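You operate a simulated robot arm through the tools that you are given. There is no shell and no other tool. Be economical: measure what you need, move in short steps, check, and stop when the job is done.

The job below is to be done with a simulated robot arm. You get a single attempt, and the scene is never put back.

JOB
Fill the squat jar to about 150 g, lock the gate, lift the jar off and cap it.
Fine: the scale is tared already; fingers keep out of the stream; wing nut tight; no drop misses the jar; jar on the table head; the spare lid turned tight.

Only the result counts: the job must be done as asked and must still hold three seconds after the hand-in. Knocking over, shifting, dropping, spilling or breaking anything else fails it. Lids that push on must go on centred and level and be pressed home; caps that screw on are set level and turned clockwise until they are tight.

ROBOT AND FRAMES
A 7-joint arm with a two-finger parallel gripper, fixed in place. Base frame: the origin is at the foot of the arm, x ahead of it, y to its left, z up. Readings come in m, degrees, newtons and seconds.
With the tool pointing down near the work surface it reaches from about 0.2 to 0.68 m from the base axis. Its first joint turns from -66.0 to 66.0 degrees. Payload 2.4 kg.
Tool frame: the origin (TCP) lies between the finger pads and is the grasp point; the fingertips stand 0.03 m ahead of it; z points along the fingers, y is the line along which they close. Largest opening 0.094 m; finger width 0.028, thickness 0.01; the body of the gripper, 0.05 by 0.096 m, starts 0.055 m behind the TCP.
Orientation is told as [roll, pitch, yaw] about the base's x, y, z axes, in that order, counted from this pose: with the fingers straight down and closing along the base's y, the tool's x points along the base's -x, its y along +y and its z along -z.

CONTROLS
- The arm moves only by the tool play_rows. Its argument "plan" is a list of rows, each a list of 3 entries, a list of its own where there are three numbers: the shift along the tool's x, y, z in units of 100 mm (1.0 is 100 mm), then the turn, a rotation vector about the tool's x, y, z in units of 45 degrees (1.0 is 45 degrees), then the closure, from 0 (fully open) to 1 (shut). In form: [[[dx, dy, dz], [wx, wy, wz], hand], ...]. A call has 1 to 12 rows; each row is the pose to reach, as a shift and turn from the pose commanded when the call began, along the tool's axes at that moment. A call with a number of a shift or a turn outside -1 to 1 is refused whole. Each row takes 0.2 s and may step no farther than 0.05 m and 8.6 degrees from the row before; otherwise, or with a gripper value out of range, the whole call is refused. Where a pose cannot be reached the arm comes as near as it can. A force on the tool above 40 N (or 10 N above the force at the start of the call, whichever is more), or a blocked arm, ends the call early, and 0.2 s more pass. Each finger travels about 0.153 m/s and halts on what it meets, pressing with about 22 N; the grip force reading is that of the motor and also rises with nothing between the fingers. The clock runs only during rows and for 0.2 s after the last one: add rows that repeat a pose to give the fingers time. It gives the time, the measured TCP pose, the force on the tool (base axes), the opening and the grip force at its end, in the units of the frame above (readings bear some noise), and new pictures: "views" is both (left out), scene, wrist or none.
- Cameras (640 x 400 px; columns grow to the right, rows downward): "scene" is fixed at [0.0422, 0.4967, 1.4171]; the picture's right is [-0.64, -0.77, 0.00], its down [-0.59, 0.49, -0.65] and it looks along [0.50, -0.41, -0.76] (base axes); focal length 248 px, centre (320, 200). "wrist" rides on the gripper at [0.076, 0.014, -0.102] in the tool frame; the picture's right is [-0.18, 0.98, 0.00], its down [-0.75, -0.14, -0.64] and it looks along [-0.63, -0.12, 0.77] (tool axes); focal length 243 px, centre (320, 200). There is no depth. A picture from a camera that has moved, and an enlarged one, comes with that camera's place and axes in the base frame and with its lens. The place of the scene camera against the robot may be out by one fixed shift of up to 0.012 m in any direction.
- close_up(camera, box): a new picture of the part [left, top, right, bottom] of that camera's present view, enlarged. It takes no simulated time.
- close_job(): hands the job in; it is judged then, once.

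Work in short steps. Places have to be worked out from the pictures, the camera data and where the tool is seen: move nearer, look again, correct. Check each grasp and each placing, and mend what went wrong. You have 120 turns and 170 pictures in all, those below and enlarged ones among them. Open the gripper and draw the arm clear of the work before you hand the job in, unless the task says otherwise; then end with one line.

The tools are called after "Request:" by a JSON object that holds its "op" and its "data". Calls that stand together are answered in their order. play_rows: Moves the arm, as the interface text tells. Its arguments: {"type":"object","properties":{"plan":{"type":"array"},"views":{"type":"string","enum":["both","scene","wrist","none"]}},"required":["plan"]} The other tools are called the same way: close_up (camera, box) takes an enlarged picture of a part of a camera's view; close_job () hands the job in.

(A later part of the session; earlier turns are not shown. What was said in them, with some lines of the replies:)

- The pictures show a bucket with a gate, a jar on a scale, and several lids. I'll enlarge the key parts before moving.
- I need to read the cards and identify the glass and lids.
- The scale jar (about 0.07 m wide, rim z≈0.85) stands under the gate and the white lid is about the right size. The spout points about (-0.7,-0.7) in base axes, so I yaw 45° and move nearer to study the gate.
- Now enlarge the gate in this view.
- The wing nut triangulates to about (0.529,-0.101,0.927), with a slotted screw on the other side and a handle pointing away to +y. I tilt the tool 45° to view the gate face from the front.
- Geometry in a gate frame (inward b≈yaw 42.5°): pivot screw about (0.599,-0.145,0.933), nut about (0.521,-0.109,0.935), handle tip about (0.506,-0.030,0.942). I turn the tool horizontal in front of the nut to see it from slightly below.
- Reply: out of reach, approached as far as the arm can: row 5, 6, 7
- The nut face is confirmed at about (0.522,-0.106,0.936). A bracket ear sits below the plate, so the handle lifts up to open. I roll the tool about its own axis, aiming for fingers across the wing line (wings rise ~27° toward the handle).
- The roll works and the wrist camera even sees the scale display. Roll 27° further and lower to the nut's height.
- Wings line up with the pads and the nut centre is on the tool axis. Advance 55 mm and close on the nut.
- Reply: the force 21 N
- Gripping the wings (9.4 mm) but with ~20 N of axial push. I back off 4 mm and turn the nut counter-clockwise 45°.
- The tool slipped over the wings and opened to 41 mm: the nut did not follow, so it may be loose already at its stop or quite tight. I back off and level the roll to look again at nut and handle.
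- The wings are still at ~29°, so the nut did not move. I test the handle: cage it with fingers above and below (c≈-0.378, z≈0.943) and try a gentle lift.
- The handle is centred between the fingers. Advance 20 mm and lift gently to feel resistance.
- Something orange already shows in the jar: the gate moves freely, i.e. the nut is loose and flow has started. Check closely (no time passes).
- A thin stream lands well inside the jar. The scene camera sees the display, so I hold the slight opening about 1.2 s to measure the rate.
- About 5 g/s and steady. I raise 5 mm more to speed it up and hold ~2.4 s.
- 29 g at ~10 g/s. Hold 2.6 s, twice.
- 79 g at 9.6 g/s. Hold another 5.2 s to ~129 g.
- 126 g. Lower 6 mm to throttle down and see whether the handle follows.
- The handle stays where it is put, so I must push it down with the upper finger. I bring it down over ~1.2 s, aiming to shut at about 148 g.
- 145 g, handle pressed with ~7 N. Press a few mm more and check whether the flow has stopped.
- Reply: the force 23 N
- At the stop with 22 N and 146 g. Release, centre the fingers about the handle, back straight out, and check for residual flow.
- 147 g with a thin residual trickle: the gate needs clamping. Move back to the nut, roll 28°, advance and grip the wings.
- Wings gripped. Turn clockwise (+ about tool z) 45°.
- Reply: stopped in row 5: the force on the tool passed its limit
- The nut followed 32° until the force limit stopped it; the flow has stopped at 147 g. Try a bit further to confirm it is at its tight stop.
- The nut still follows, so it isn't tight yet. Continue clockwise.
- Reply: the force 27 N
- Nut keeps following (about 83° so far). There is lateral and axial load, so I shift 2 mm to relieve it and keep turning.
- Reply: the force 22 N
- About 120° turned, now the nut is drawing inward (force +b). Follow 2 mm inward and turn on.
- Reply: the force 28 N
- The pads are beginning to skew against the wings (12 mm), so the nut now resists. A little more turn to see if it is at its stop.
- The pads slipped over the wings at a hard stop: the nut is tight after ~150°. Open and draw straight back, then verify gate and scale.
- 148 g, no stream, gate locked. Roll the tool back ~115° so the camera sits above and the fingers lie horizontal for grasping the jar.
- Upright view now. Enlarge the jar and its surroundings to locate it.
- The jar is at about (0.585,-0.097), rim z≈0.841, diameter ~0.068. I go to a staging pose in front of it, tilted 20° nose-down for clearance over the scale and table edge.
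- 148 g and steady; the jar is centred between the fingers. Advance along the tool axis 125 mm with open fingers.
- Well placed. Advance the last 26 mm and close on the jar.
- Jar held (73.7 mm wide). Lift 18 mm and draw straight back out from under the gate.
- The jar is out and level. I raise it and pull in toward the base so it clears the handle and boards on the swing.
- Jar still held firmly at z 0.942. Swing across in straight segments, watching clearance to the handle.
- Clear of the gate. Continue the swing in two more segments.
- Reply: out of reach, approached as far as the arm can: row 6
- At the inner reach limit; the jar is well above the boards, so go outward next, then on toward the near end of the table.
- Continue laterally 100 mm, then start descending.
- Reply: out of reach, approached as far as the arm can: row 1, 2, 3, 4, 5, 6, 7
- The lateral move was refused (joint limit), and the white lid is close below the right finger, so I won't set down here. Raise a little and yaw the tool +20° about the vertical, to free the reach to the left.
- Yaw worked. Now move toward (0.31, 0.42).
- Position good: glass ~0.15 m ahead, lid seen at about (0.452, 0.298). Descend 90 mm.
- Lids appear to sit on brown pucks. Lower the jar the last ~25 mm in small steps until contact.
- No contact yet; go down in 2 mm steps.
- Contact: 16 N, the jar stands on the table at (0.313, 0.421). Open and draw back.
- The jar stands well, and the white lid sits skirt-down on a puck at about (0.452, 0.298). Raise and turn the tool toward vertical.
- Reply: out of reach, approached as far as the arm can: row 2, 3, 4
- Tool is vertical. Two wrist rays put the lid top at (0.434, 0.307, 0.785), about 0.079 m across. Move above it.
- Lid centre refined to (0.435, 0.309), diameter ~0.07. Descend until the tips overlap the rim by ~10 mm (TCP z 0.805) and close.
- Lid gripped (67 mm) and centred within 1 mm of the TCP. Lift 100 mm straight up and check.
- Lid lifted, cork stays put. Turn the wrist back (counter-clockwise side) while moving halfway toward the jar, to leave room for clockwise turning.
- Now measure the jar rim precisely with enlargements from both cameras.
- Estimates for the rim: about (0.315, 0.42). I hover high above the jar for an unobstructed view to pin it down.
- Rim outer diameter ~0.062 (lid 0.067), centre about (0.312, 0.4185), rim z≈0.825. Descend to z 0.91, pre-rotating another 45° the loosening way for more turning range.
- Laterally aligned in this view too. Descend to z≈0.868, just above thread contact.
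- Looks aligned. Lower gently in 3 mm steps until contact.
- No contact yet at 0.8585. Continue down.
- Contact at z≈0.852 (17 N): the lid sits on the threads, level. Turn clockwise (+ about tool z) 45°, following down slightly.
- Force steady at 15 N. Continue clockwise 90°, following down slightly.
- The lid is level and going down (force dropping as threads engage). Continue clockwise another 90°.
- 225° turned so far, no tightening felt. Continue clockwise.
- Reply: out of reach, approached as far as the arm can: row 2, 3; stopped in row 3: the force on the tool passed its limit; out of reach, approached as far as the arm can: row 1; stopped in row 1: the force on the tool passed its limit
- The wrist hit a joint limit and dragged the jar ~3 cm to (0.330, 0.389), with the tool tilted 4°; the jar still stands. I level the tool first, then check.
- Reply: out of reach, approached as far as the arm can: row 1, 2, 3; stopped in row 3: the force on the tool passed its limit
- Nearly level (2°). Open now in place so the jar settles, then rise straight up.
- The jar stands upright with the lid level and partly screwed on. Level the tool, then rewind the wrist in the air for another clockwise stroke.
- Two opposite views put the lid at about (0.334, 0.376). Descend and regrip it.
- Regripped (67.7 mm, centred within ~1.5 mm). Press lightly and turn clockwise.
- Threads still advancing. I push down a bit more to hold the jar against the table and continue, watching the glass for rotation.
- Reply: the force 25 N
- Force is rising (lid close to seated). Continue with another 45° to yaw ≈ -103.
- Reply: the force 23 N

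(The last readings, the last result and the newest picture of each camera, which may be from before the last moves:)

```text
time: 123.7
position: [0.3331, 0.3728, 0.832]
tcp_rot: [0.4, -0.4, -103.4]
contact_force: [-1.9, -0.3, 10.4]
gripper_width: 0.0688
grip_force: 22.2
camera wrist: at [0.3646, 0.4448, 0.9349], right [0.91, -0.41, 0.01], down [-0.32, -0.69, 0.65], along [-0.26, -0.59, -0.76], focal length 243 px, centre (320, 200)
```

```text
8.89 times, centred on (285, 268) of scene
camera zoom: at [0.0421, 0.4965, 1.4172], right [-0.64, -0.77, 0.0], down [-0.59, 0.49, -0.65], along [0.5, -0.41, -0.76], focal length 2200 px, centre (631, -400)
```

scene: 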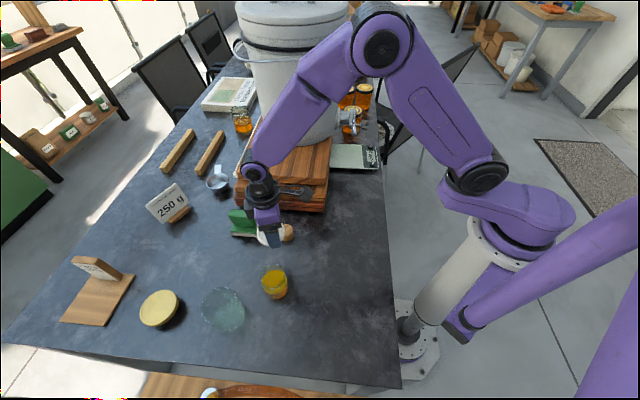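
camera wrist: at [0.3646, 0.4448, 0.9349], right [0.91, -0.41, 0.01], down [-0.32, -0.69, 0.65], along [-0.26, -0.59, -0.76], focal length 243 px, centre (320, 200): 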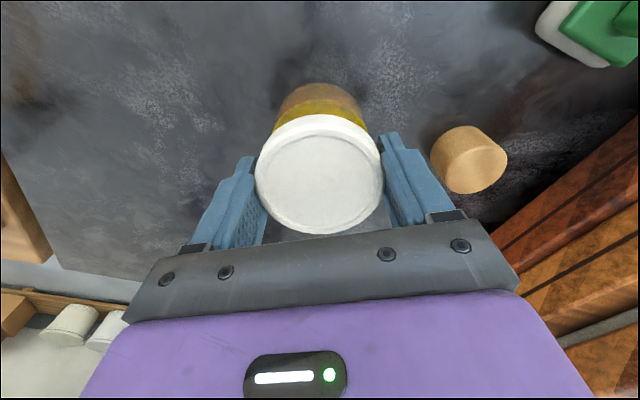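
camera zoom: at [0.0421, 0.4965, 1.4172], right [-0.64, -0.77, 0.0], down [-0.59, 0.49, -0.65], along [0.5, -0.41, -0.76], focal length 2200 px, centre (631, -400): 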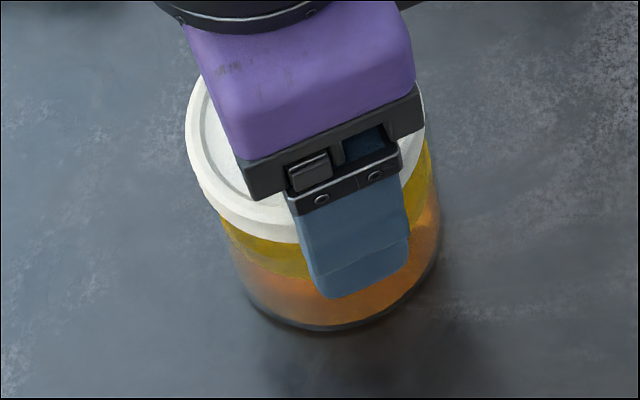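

Release, rise, and inspect the lid seating.

Request:
{"op": "play_rows", "data": {"plan": [[[0, 0, 0], [0, 0, 0], 0.5], [[0, 0, 0], [0, 0, 0], 0], [[0, 0, 0], [0, 0, 0], 0], [[0, 0, -0.3], [0, 0, 0], 0], [[0, 0, -0.7], [0, 0, 0], 0], [[0, 0, -1.0], [0, 0, 0], 0]], "views": "wrist"}}

Request:
{"op": "close_up", "data": {"camera": "scene", "box": [260, 245, 310, 290]}}

Request:
{"op": "close_up", "data": {"camera": "wrist", "box": [260, 50, 380, 180]}}

```text
time: 125.1
position: [0.3347, 0.3752, 0.9328]
tcp_rot: [0.6, 0.0, -103.2]
contact_force: [0.0, 0.1, 0.3]
gripper_width: 0.094
grip_force: 0.1
camera wrist: at [0.364, 0.4458, 1.0361], right [0.91, -0.4, 0.01], down [-0.32, -0.7, 0.64], along [-0.25, -0.59, -0.77], focal length 243 px, centre (320, 200)
```

wrist: 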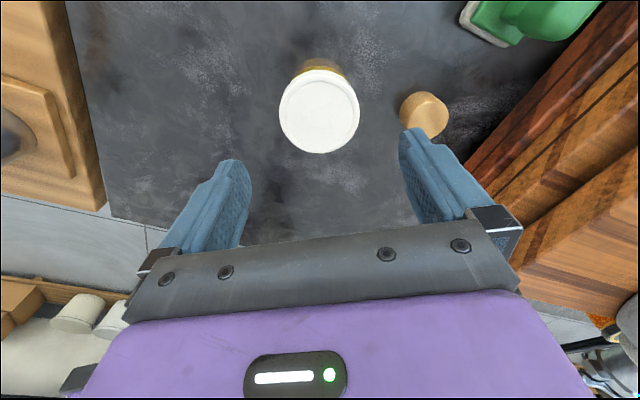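

```text
8.89 times, centred on (285, 268) of scene
camera zoom: at [0.0422, 0.4967, 1.4171], right [-0.64, -0.77, 0.0], down [-0.59, 0.49, -0.65], along [0.5, -0.41, -0.76], focal length 2200 px, centre (631, -400)
```

zoom: 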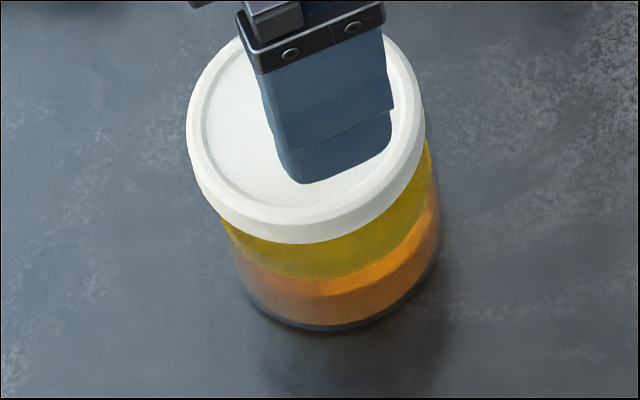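

```text
3.08 times, centred on (320, 115) of wrist
camera zoom: at [0.364, 0.4458, 1.0361], right [0.91, -0.4, 0.01], down [-0.32, -0.7, 0.64], along [-0.25, -0.59, -0.77], focal length 746 px, centre (320, 462)
```

zoom: 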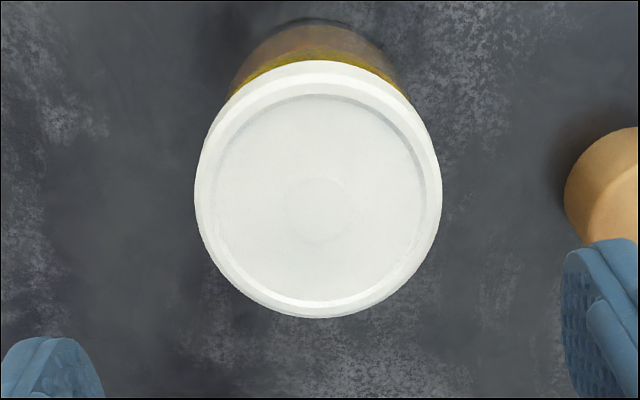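

The lid is level and has come down several mm. I rewind and do another clockwise stroke to make sure it is tight.

Request:
{"op": "play_rows", "data": {"plan": [[[0, 0, 0], [0, 0, -0.18], 0], [[0, 0, 0], [0, 0, -0.36], 0], [[0, 0, 0], [0, 0, -0.54], 0], [[0, 0, 0], [0, 0, -0.72], 0], [[0, 0, 0], [0, 0, -0.9], 0], [[0, 0, 0], [0, 0, -1.0], 0]], "views": "none"}}

Request:
{"op": "play_rows", "data": {"plan": [[[0, 0, 0], [0, 0, -0.18], 0], [[0, 0, 0], [0, 0, -0.36], 0], [[0, 0, 0], [0, 0, -0.54], 0], [[0, 0, 0], [0, 0, -0.72], 0], [[0, 0, 0], [0, 0, -0.9], 0], [[0, 0, 0], [0, 0, -1.0], 0]], "views": "none"}}

Request:
{"op": "play_rows", "data": {"plan": [[[0, 0, 0], [0, 0, -0.18], 0], [[0, 0, 0], [0, 0, -0.36], 0], [[0, 0, 0], [0, 0, -0.54], 0], [[0, 0, 0], [0, 0, -0.72], 0], [[0, 0, 0], [0, 0, -0.9], 0], [[0, 0, 0], [0, 0, -1.0], 0]], "views": "none"}}

Request:
{"op": "play_rows", "data": {"plan": [[[0, 0, 0], [0, 0, -0.18], 0], [[0, 0, 0], [0, 0, -0.36], 0], [[0, 0, 0], [0, 0, -0.54], 0], [[0, 0, 0], [0, 0, -0.72], 0], [[0, 0, 0], [0, 0, -0.9], 0], [[0, 0, 0], [0, 0, -1.0], 0], [[0, 0, 0], [0, 0, -1.0], 0]], "views": "wrist"}}

```text
time: 126.5
position: [0.3331, 0.3741, 0.934]
tcp_rot: [0.6, -0.4, -58.1]
contact_force: [0.1, 0.3, 0.9]
gripper_width: 0.0939
grip_force: 0.1
```

```text
time: 127.9
position: [0.3352, 0.375, 0.9334]
tcp_rot: [0.0, -0.7, -13.1]
contact_force: [-0.6, -0.3, -0.7]
gripper_width: 0.0938
grip_force: 0.1
```

```text
time: 129.3
position: [0.3347, 0.3746, 0.9307]
tcp_rot: [-0.5, -0.6, 31.9]
contact_force: [0.0, 0.3, -1.0]
gripper_width: 0.094
grip_force: 0.1
```

```text
time: 130.9
position: [0.3331, 0.3756, 0.9333]
tcp_rot: [-0.7, 0.0, 77.0]
contact_force: [0.4, 0.6, 0.5]
gripper_width: 0.0941
grip_force: 0.0
camera wrist: at [0.3014, 0.3046, 1.0363], right [-0.92, 0.4, -0.01], down [0.3, 0.7, 0.64], along [0.27, 0.59, -0.77], focal length 243 px, centre (320, 200)
```

wrist: 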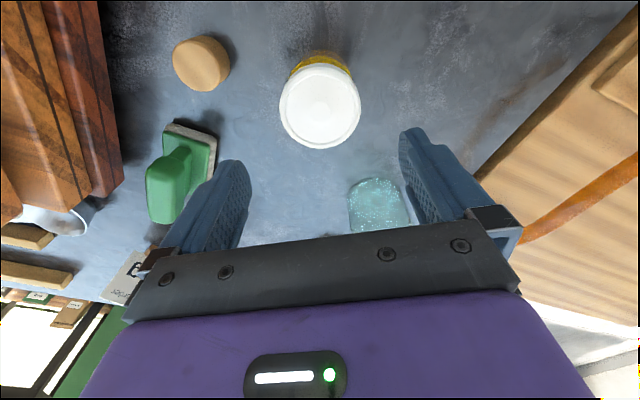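

Lid within ~2 mm of centre. Descend, regrip at z≈0.842.

Request:
{"op": "play_rows", "data": {"plan": [[[0.02, 0, 0.3], [0, 0, 0], 0], [[0.02, 0, 0.6], [0, 0, 0], 0], [[0.02, 0, 0.8], [0, 0, 0], 0], [[0.02, 0, 0.91], [0.015, 0, 0], 0], [[0.02, 0, 0.91], [0.015, 0, 0], 0.2], [[0.02, 0, 0.91], [0.015, 0, 0], 0.5], [[0.02, 0, 0.91], [0.015, 0, 0], 1], [[0.02, 0, 0.91], [0.015, 0, 0], 1]], "views": "none"}}

Request:
{"op": "play_rows", "data": {"plan": [[[0, 0, 0.01], [0, 0, 0], 1], [[0, 0, 0.02], [0, 0, 0.166], 1], [[0, 0, 0.02], [0, 0, 0.333], 1], [[0, 0, 0.02], [0, 0, 0.5], 1], [[0, 0, 0.02], [0, 0, 0.666], 1], [[0, 0, 0.02], [0, 0, 0.833], 1], [[0, 0, 0.02], [0, 0, 1.0], 1]], "views": "wrist"}}

Request:
{"op": "close_up", "data": {"camera": "scene", "box": [260, 245, 310, 290]}}

```text
time: 132.7
position: [0.3346, 0.3711, 0.842]
tcp_rot: [-1.4, 0.0, 76.9]
contact_force: [0.3, 0.3, 0.0]
gripper_width: 0.0671
grip_force: 21.8
```

```text
time: 134.3
position: [0.335, 0.373, 0.838]
tcp_rot: [-0.9, -1.0, 31.6]
contact_force: [2.3, -1.7, 11.7]
gripper_width: 0.0673
grip_force: 22.1
camera wrist: at [0.2609, 0.3455, 0.9417], right [-0.36, 0.93, -0.01], down [0.7, 0.28, 0.66], along [0.62, 0.23, -0.75], focal length 243 px, centre (320, 200)
```

wrist: 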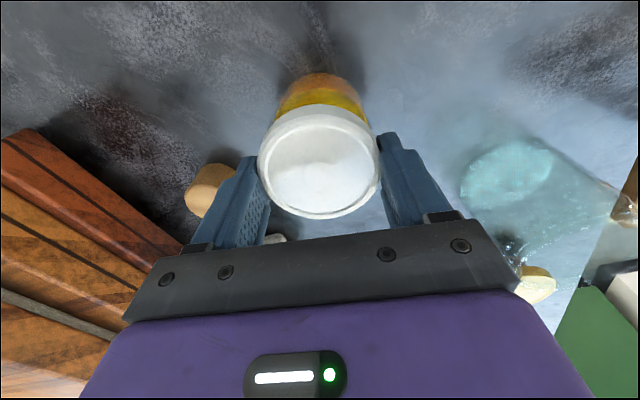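

```text
8.89 times, centred on (285, 268) of scene
camera zoom: at [0.0422, 0.4965, 1.4172], right [-0.64, -0.77, 0.0], down [-0.59, 0.49, -0.65], along [0.5, -0.41, -0.76], focal length 2200 px, centre (631, -400)
```

zoom: 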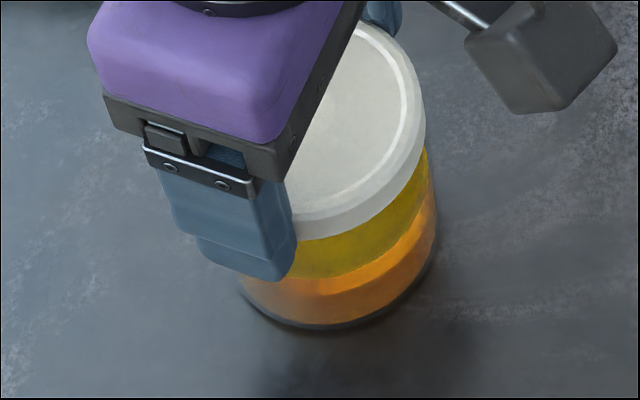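

Tool is ~1° off level; correct that and continue clockwise 45° twice.

Request:
{"op": "play_rows", "data": {"plan": [[[0, 0, 0.0], [-0.02, 0.022, 0.1], 1], [[0, 0, 0.0], [-0.02, 0.022, 0.25], 1], [[0, 0, 0.003], [-0.02, 0.022, 0.4], 1], [[0, 0, 0.005], [-0.02, 0.022, 0.55], 1], [[0, 0, 0.005], [-0.02, 0.022, 0.7], 1], [[0, 0, 0.005], [-0.02, 0.022, 0.85], 1], [[0, 0, 0.005], [-0.02, 0.022, 0.98], 1]], "views": "none"}}

Request:
{"op": "play_rows", "data": {"plan": [[[0, 0, 0.01], [0, 0, 0.166], 1], [[0, 0, 0.01], [0, 0, 0.333], 1], [[0, 0, 0.01], [0, 0, 0.5], 1], [[0, 0, 0.01], [0, 0, 0.666], 1], [[0, 0, 0.01], [0, 0, 0.833], 1], [[0, 0, 0.01], [0, 0, 1.0], 1]], "views": "wrist"}}

Request:
{"op": "close_up", "data": {"camera": "scene", "box": [260, 245, 310, 290]}}

```text
time: 135.9
position: [0.3344, 0.374, 0.8399]
tcp_rot: [0.4, -0.1, -12.4]
contact_force: [0.6, 0.9, 5.7]
gripper_width: 0.0671
grip_force: 22.2
```

```text
time: 137.3
position: [0.3356, 0.3736, 0.8398]
tcp_rot: [0.4, 0.1, -57.5]
contact_force: [1.9, -0.6, 14.6]
gripper_width: 0.0672
grip_force: 22.2
camera wrist: at [0.3057, 0.4438, 0.9422], right [0.93, 0.37, 0.01], down [0.28, -0.72, 0.64], along [0.24, -0.59, -0.77], focal length 243 px, centre (320, 200)
```

wrist: 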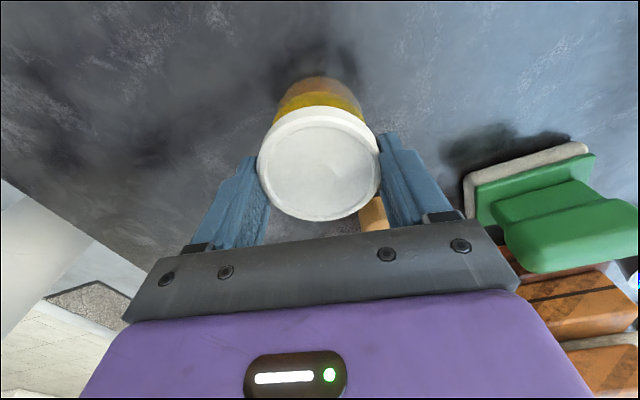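

```text
8.89 times, centred on (285, 268) of scene
camera zoom: at [0.0421, 0.4965, 1.4172], right [-0.64, -0.77, 0.0], down [-0.59, 0.49, -0.65], along [0.5, -0.41, -0.76], focal length 2200 px, centre (631, -400)
```

zoom: 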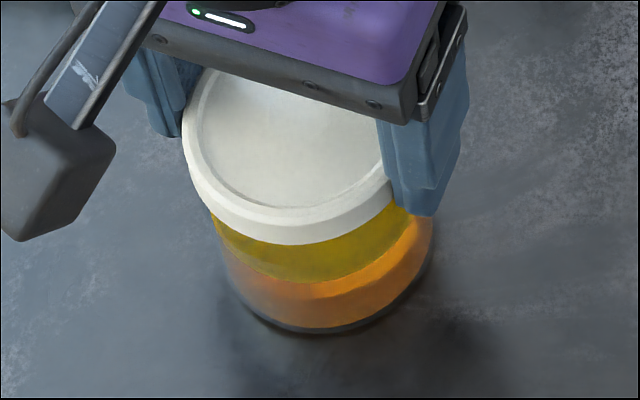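

The lid no longer descends (same height over the last 135°), so it appears seated. One last 45° turn with firmer downward press to be sure it's tight.

Request:
{"op": "play_rows", "data": {"plan": [[[0, 0, 0.02], [0, 0, 0], 1], [[0, 0, 0.03], [0, 0, 0.166], 1], [[0, 0, 0.03], [0, 0, 0.333], 1], [[0, 0, 0.03], [0, 0, 0.5], 1], [[0, 0, 0.03], [0, 0, 0.666], 1], [[0, 0, 0.03], [0, 0, 0.833], 1], [[0, 0, 0.03], [0, 0, 1.0], 1]], "views": "none"}}

Request:
{"op": "close_up", "data": {"camera": "wrist", "box": [250, 60, 390, 160]}}

Request:
{"op": "close_up", "data": {"camera": "scene", "box": [260, 245, 310, 290]}}

```text
time: 138.9
position: [0.3362, 0.3731, 0.8357]
tcp_rot: [0.3, 0.6, -102.4]
contact_force: [4.8, 2.6, 27.4]
gripper_width: 0.0675
grip_force: 21.9
```

```text
4.00 times, centred on (320, 110) of wrist
camera zoom: at [0.3657, 0.444, 0.9399], right [0.92, -0.39, 0.0], down [-0.3, -0.71, 0.63], along [-0.25, -0.58, -0.77], focal length 970 px, centre (320, 560)
```

zoom: 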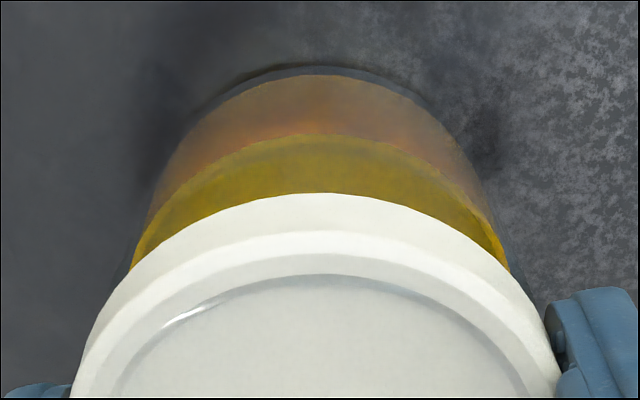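

```text
8.89 times, centred on (285, 268) of scene
camera zoom: at [0.042, 0.4964, 1.4172], right [-0.64, -0.77, 0.0], down [-0.59, 0.49, -0.65], along [0.5, -0.41, -0.76], focal length 2200 px, centre (631, -400)
```

zoom: 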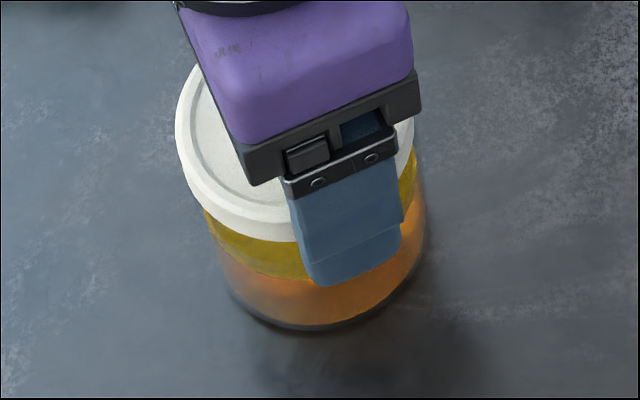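

The lid has stopped descending under a 27 N press, so it's tight. Release and rise clear.

Request:
{"op": "play_rows", "data": {"plan": [[[0, 0, -0.02], [0, 0, 0], 0.9], [[0, 0, -0.02], [0, 0, 0], 0.4], [[0, 0, -0.02], [0, 0, 0], 0], [[0, 0, -0.02], [0, 0, 0], 0], [[0, 0, -0.3], [0, 0, 0], 0], [[0, 0, -0.7], [0, 0, 0], 0], [[0, 0, -1.0], [0, 0, 0], 0]], "views": "none"}}

Request:
{"op": "play_rows", "data": {"plan": [[[-0.2, 0, -0.3], [0, 0, 0], 0], [[-0.4, 0, -0.6], [0, 0, 0], 0], [[-0.6, 0, -0.9], [0, 0, 0], 0], [[-0.6, 0, -0.9], [0, 0, 0], 0]], "views": "both"}}

Request:
{"op": "close_up", "data": {"camera": "scene", "box": [250, 240, 320, 300]}}

Request:
{"op": "close_up", "data": {"camera": "scene", "box": [310, 90, 400, 180]}}

```text
time: 140.5
position: [0.3341, 0.3702, 0.9348]
tcp_rot: [0.1, 0.5, -102.2]
contact_force: [0.7, 0.2, 0.3]
gripper_width: 0.0941
grip_force: 0.0
```

```text
time: 141.5
position: [0.3202, 0.3121, 1.0269]
tcp_rot: [0.1, 0.3, -102.3]
contact_force: [-0.1, -1.0, 0.5]
gripper_width: 0.0938
grip_force: 0.0
camera wrist: at [0.3502, 0.3834, 1.13], right [0.92, -0.39, 0.0], down [-0.3, -0.71, 0.64], along [-0.25, -0.59, -0.77], focal length 243 px, centre (320, 200)
```

scene: 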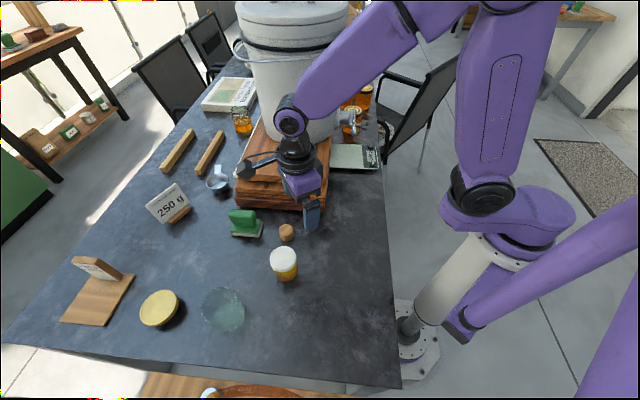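
wrist: 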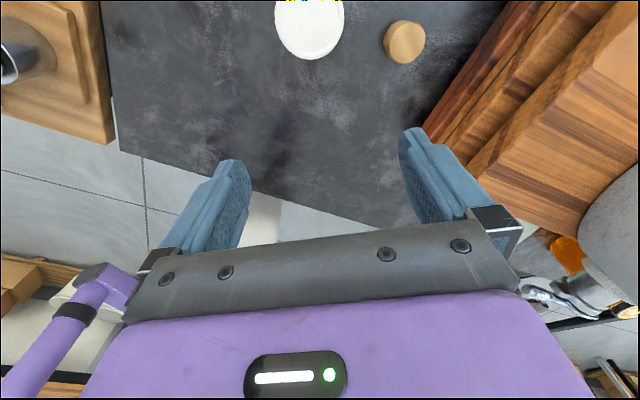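

```text
6.67 times, centred on (285, 270) of scene
camera zoom: at [0.0422, 0.4967, 1.4171], right [-0.64, -0.77, 0.0], down [-0.59, 0.49, -0.65], along [0.5, -0.41, -0.76], focal length 1650 px, centre (553, -267)
```

zoom: 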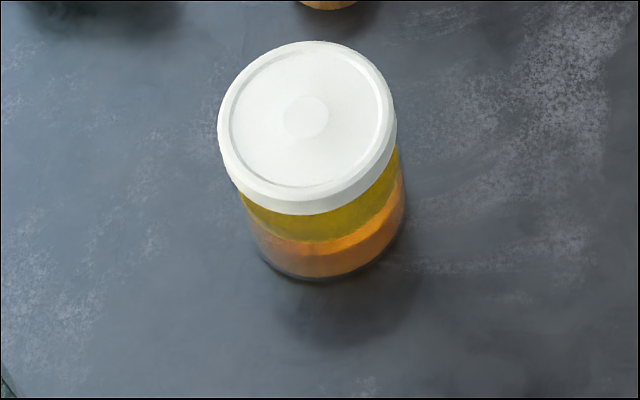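

```text
4.44 times, centred on (355, 135) of scene
camera zoom: at [0.0422, 0.4967, 1.4171], right [-0.64, -0.77, 0.0], down [-0.59, 0.49, -0.65], along [0.5, -0.41, -0.76], focal length 1100 px, centre (164, 489)
```

zoom: 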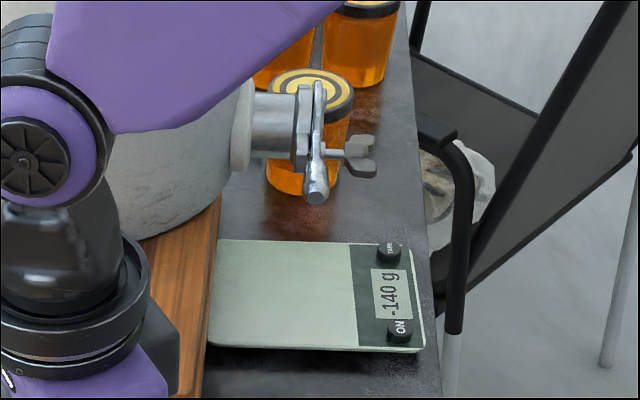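

The scale is clean (−140 g is just the jar's tare) with no drips. The gate is locked, the jar stands upright on the table with its lid level, and the arm is clear with the gripper open, so I hand in.

Request:
{"op": "close_job", "data": {}}

```text
The job is handed in.
```

I handed the job in: the squat jar was filled to 148 g, the gate locked with its wing nut turned to the stop, and the jar set on the table and capped with the spare white lid. I couldn't see whether the glass turned with the lid. I judged the lid tight because it stopped going down over the last half turn, and while I was turning it a wrist limit dragged the jar about 6 cm before I released it. It stayed upright and nothing spilled.
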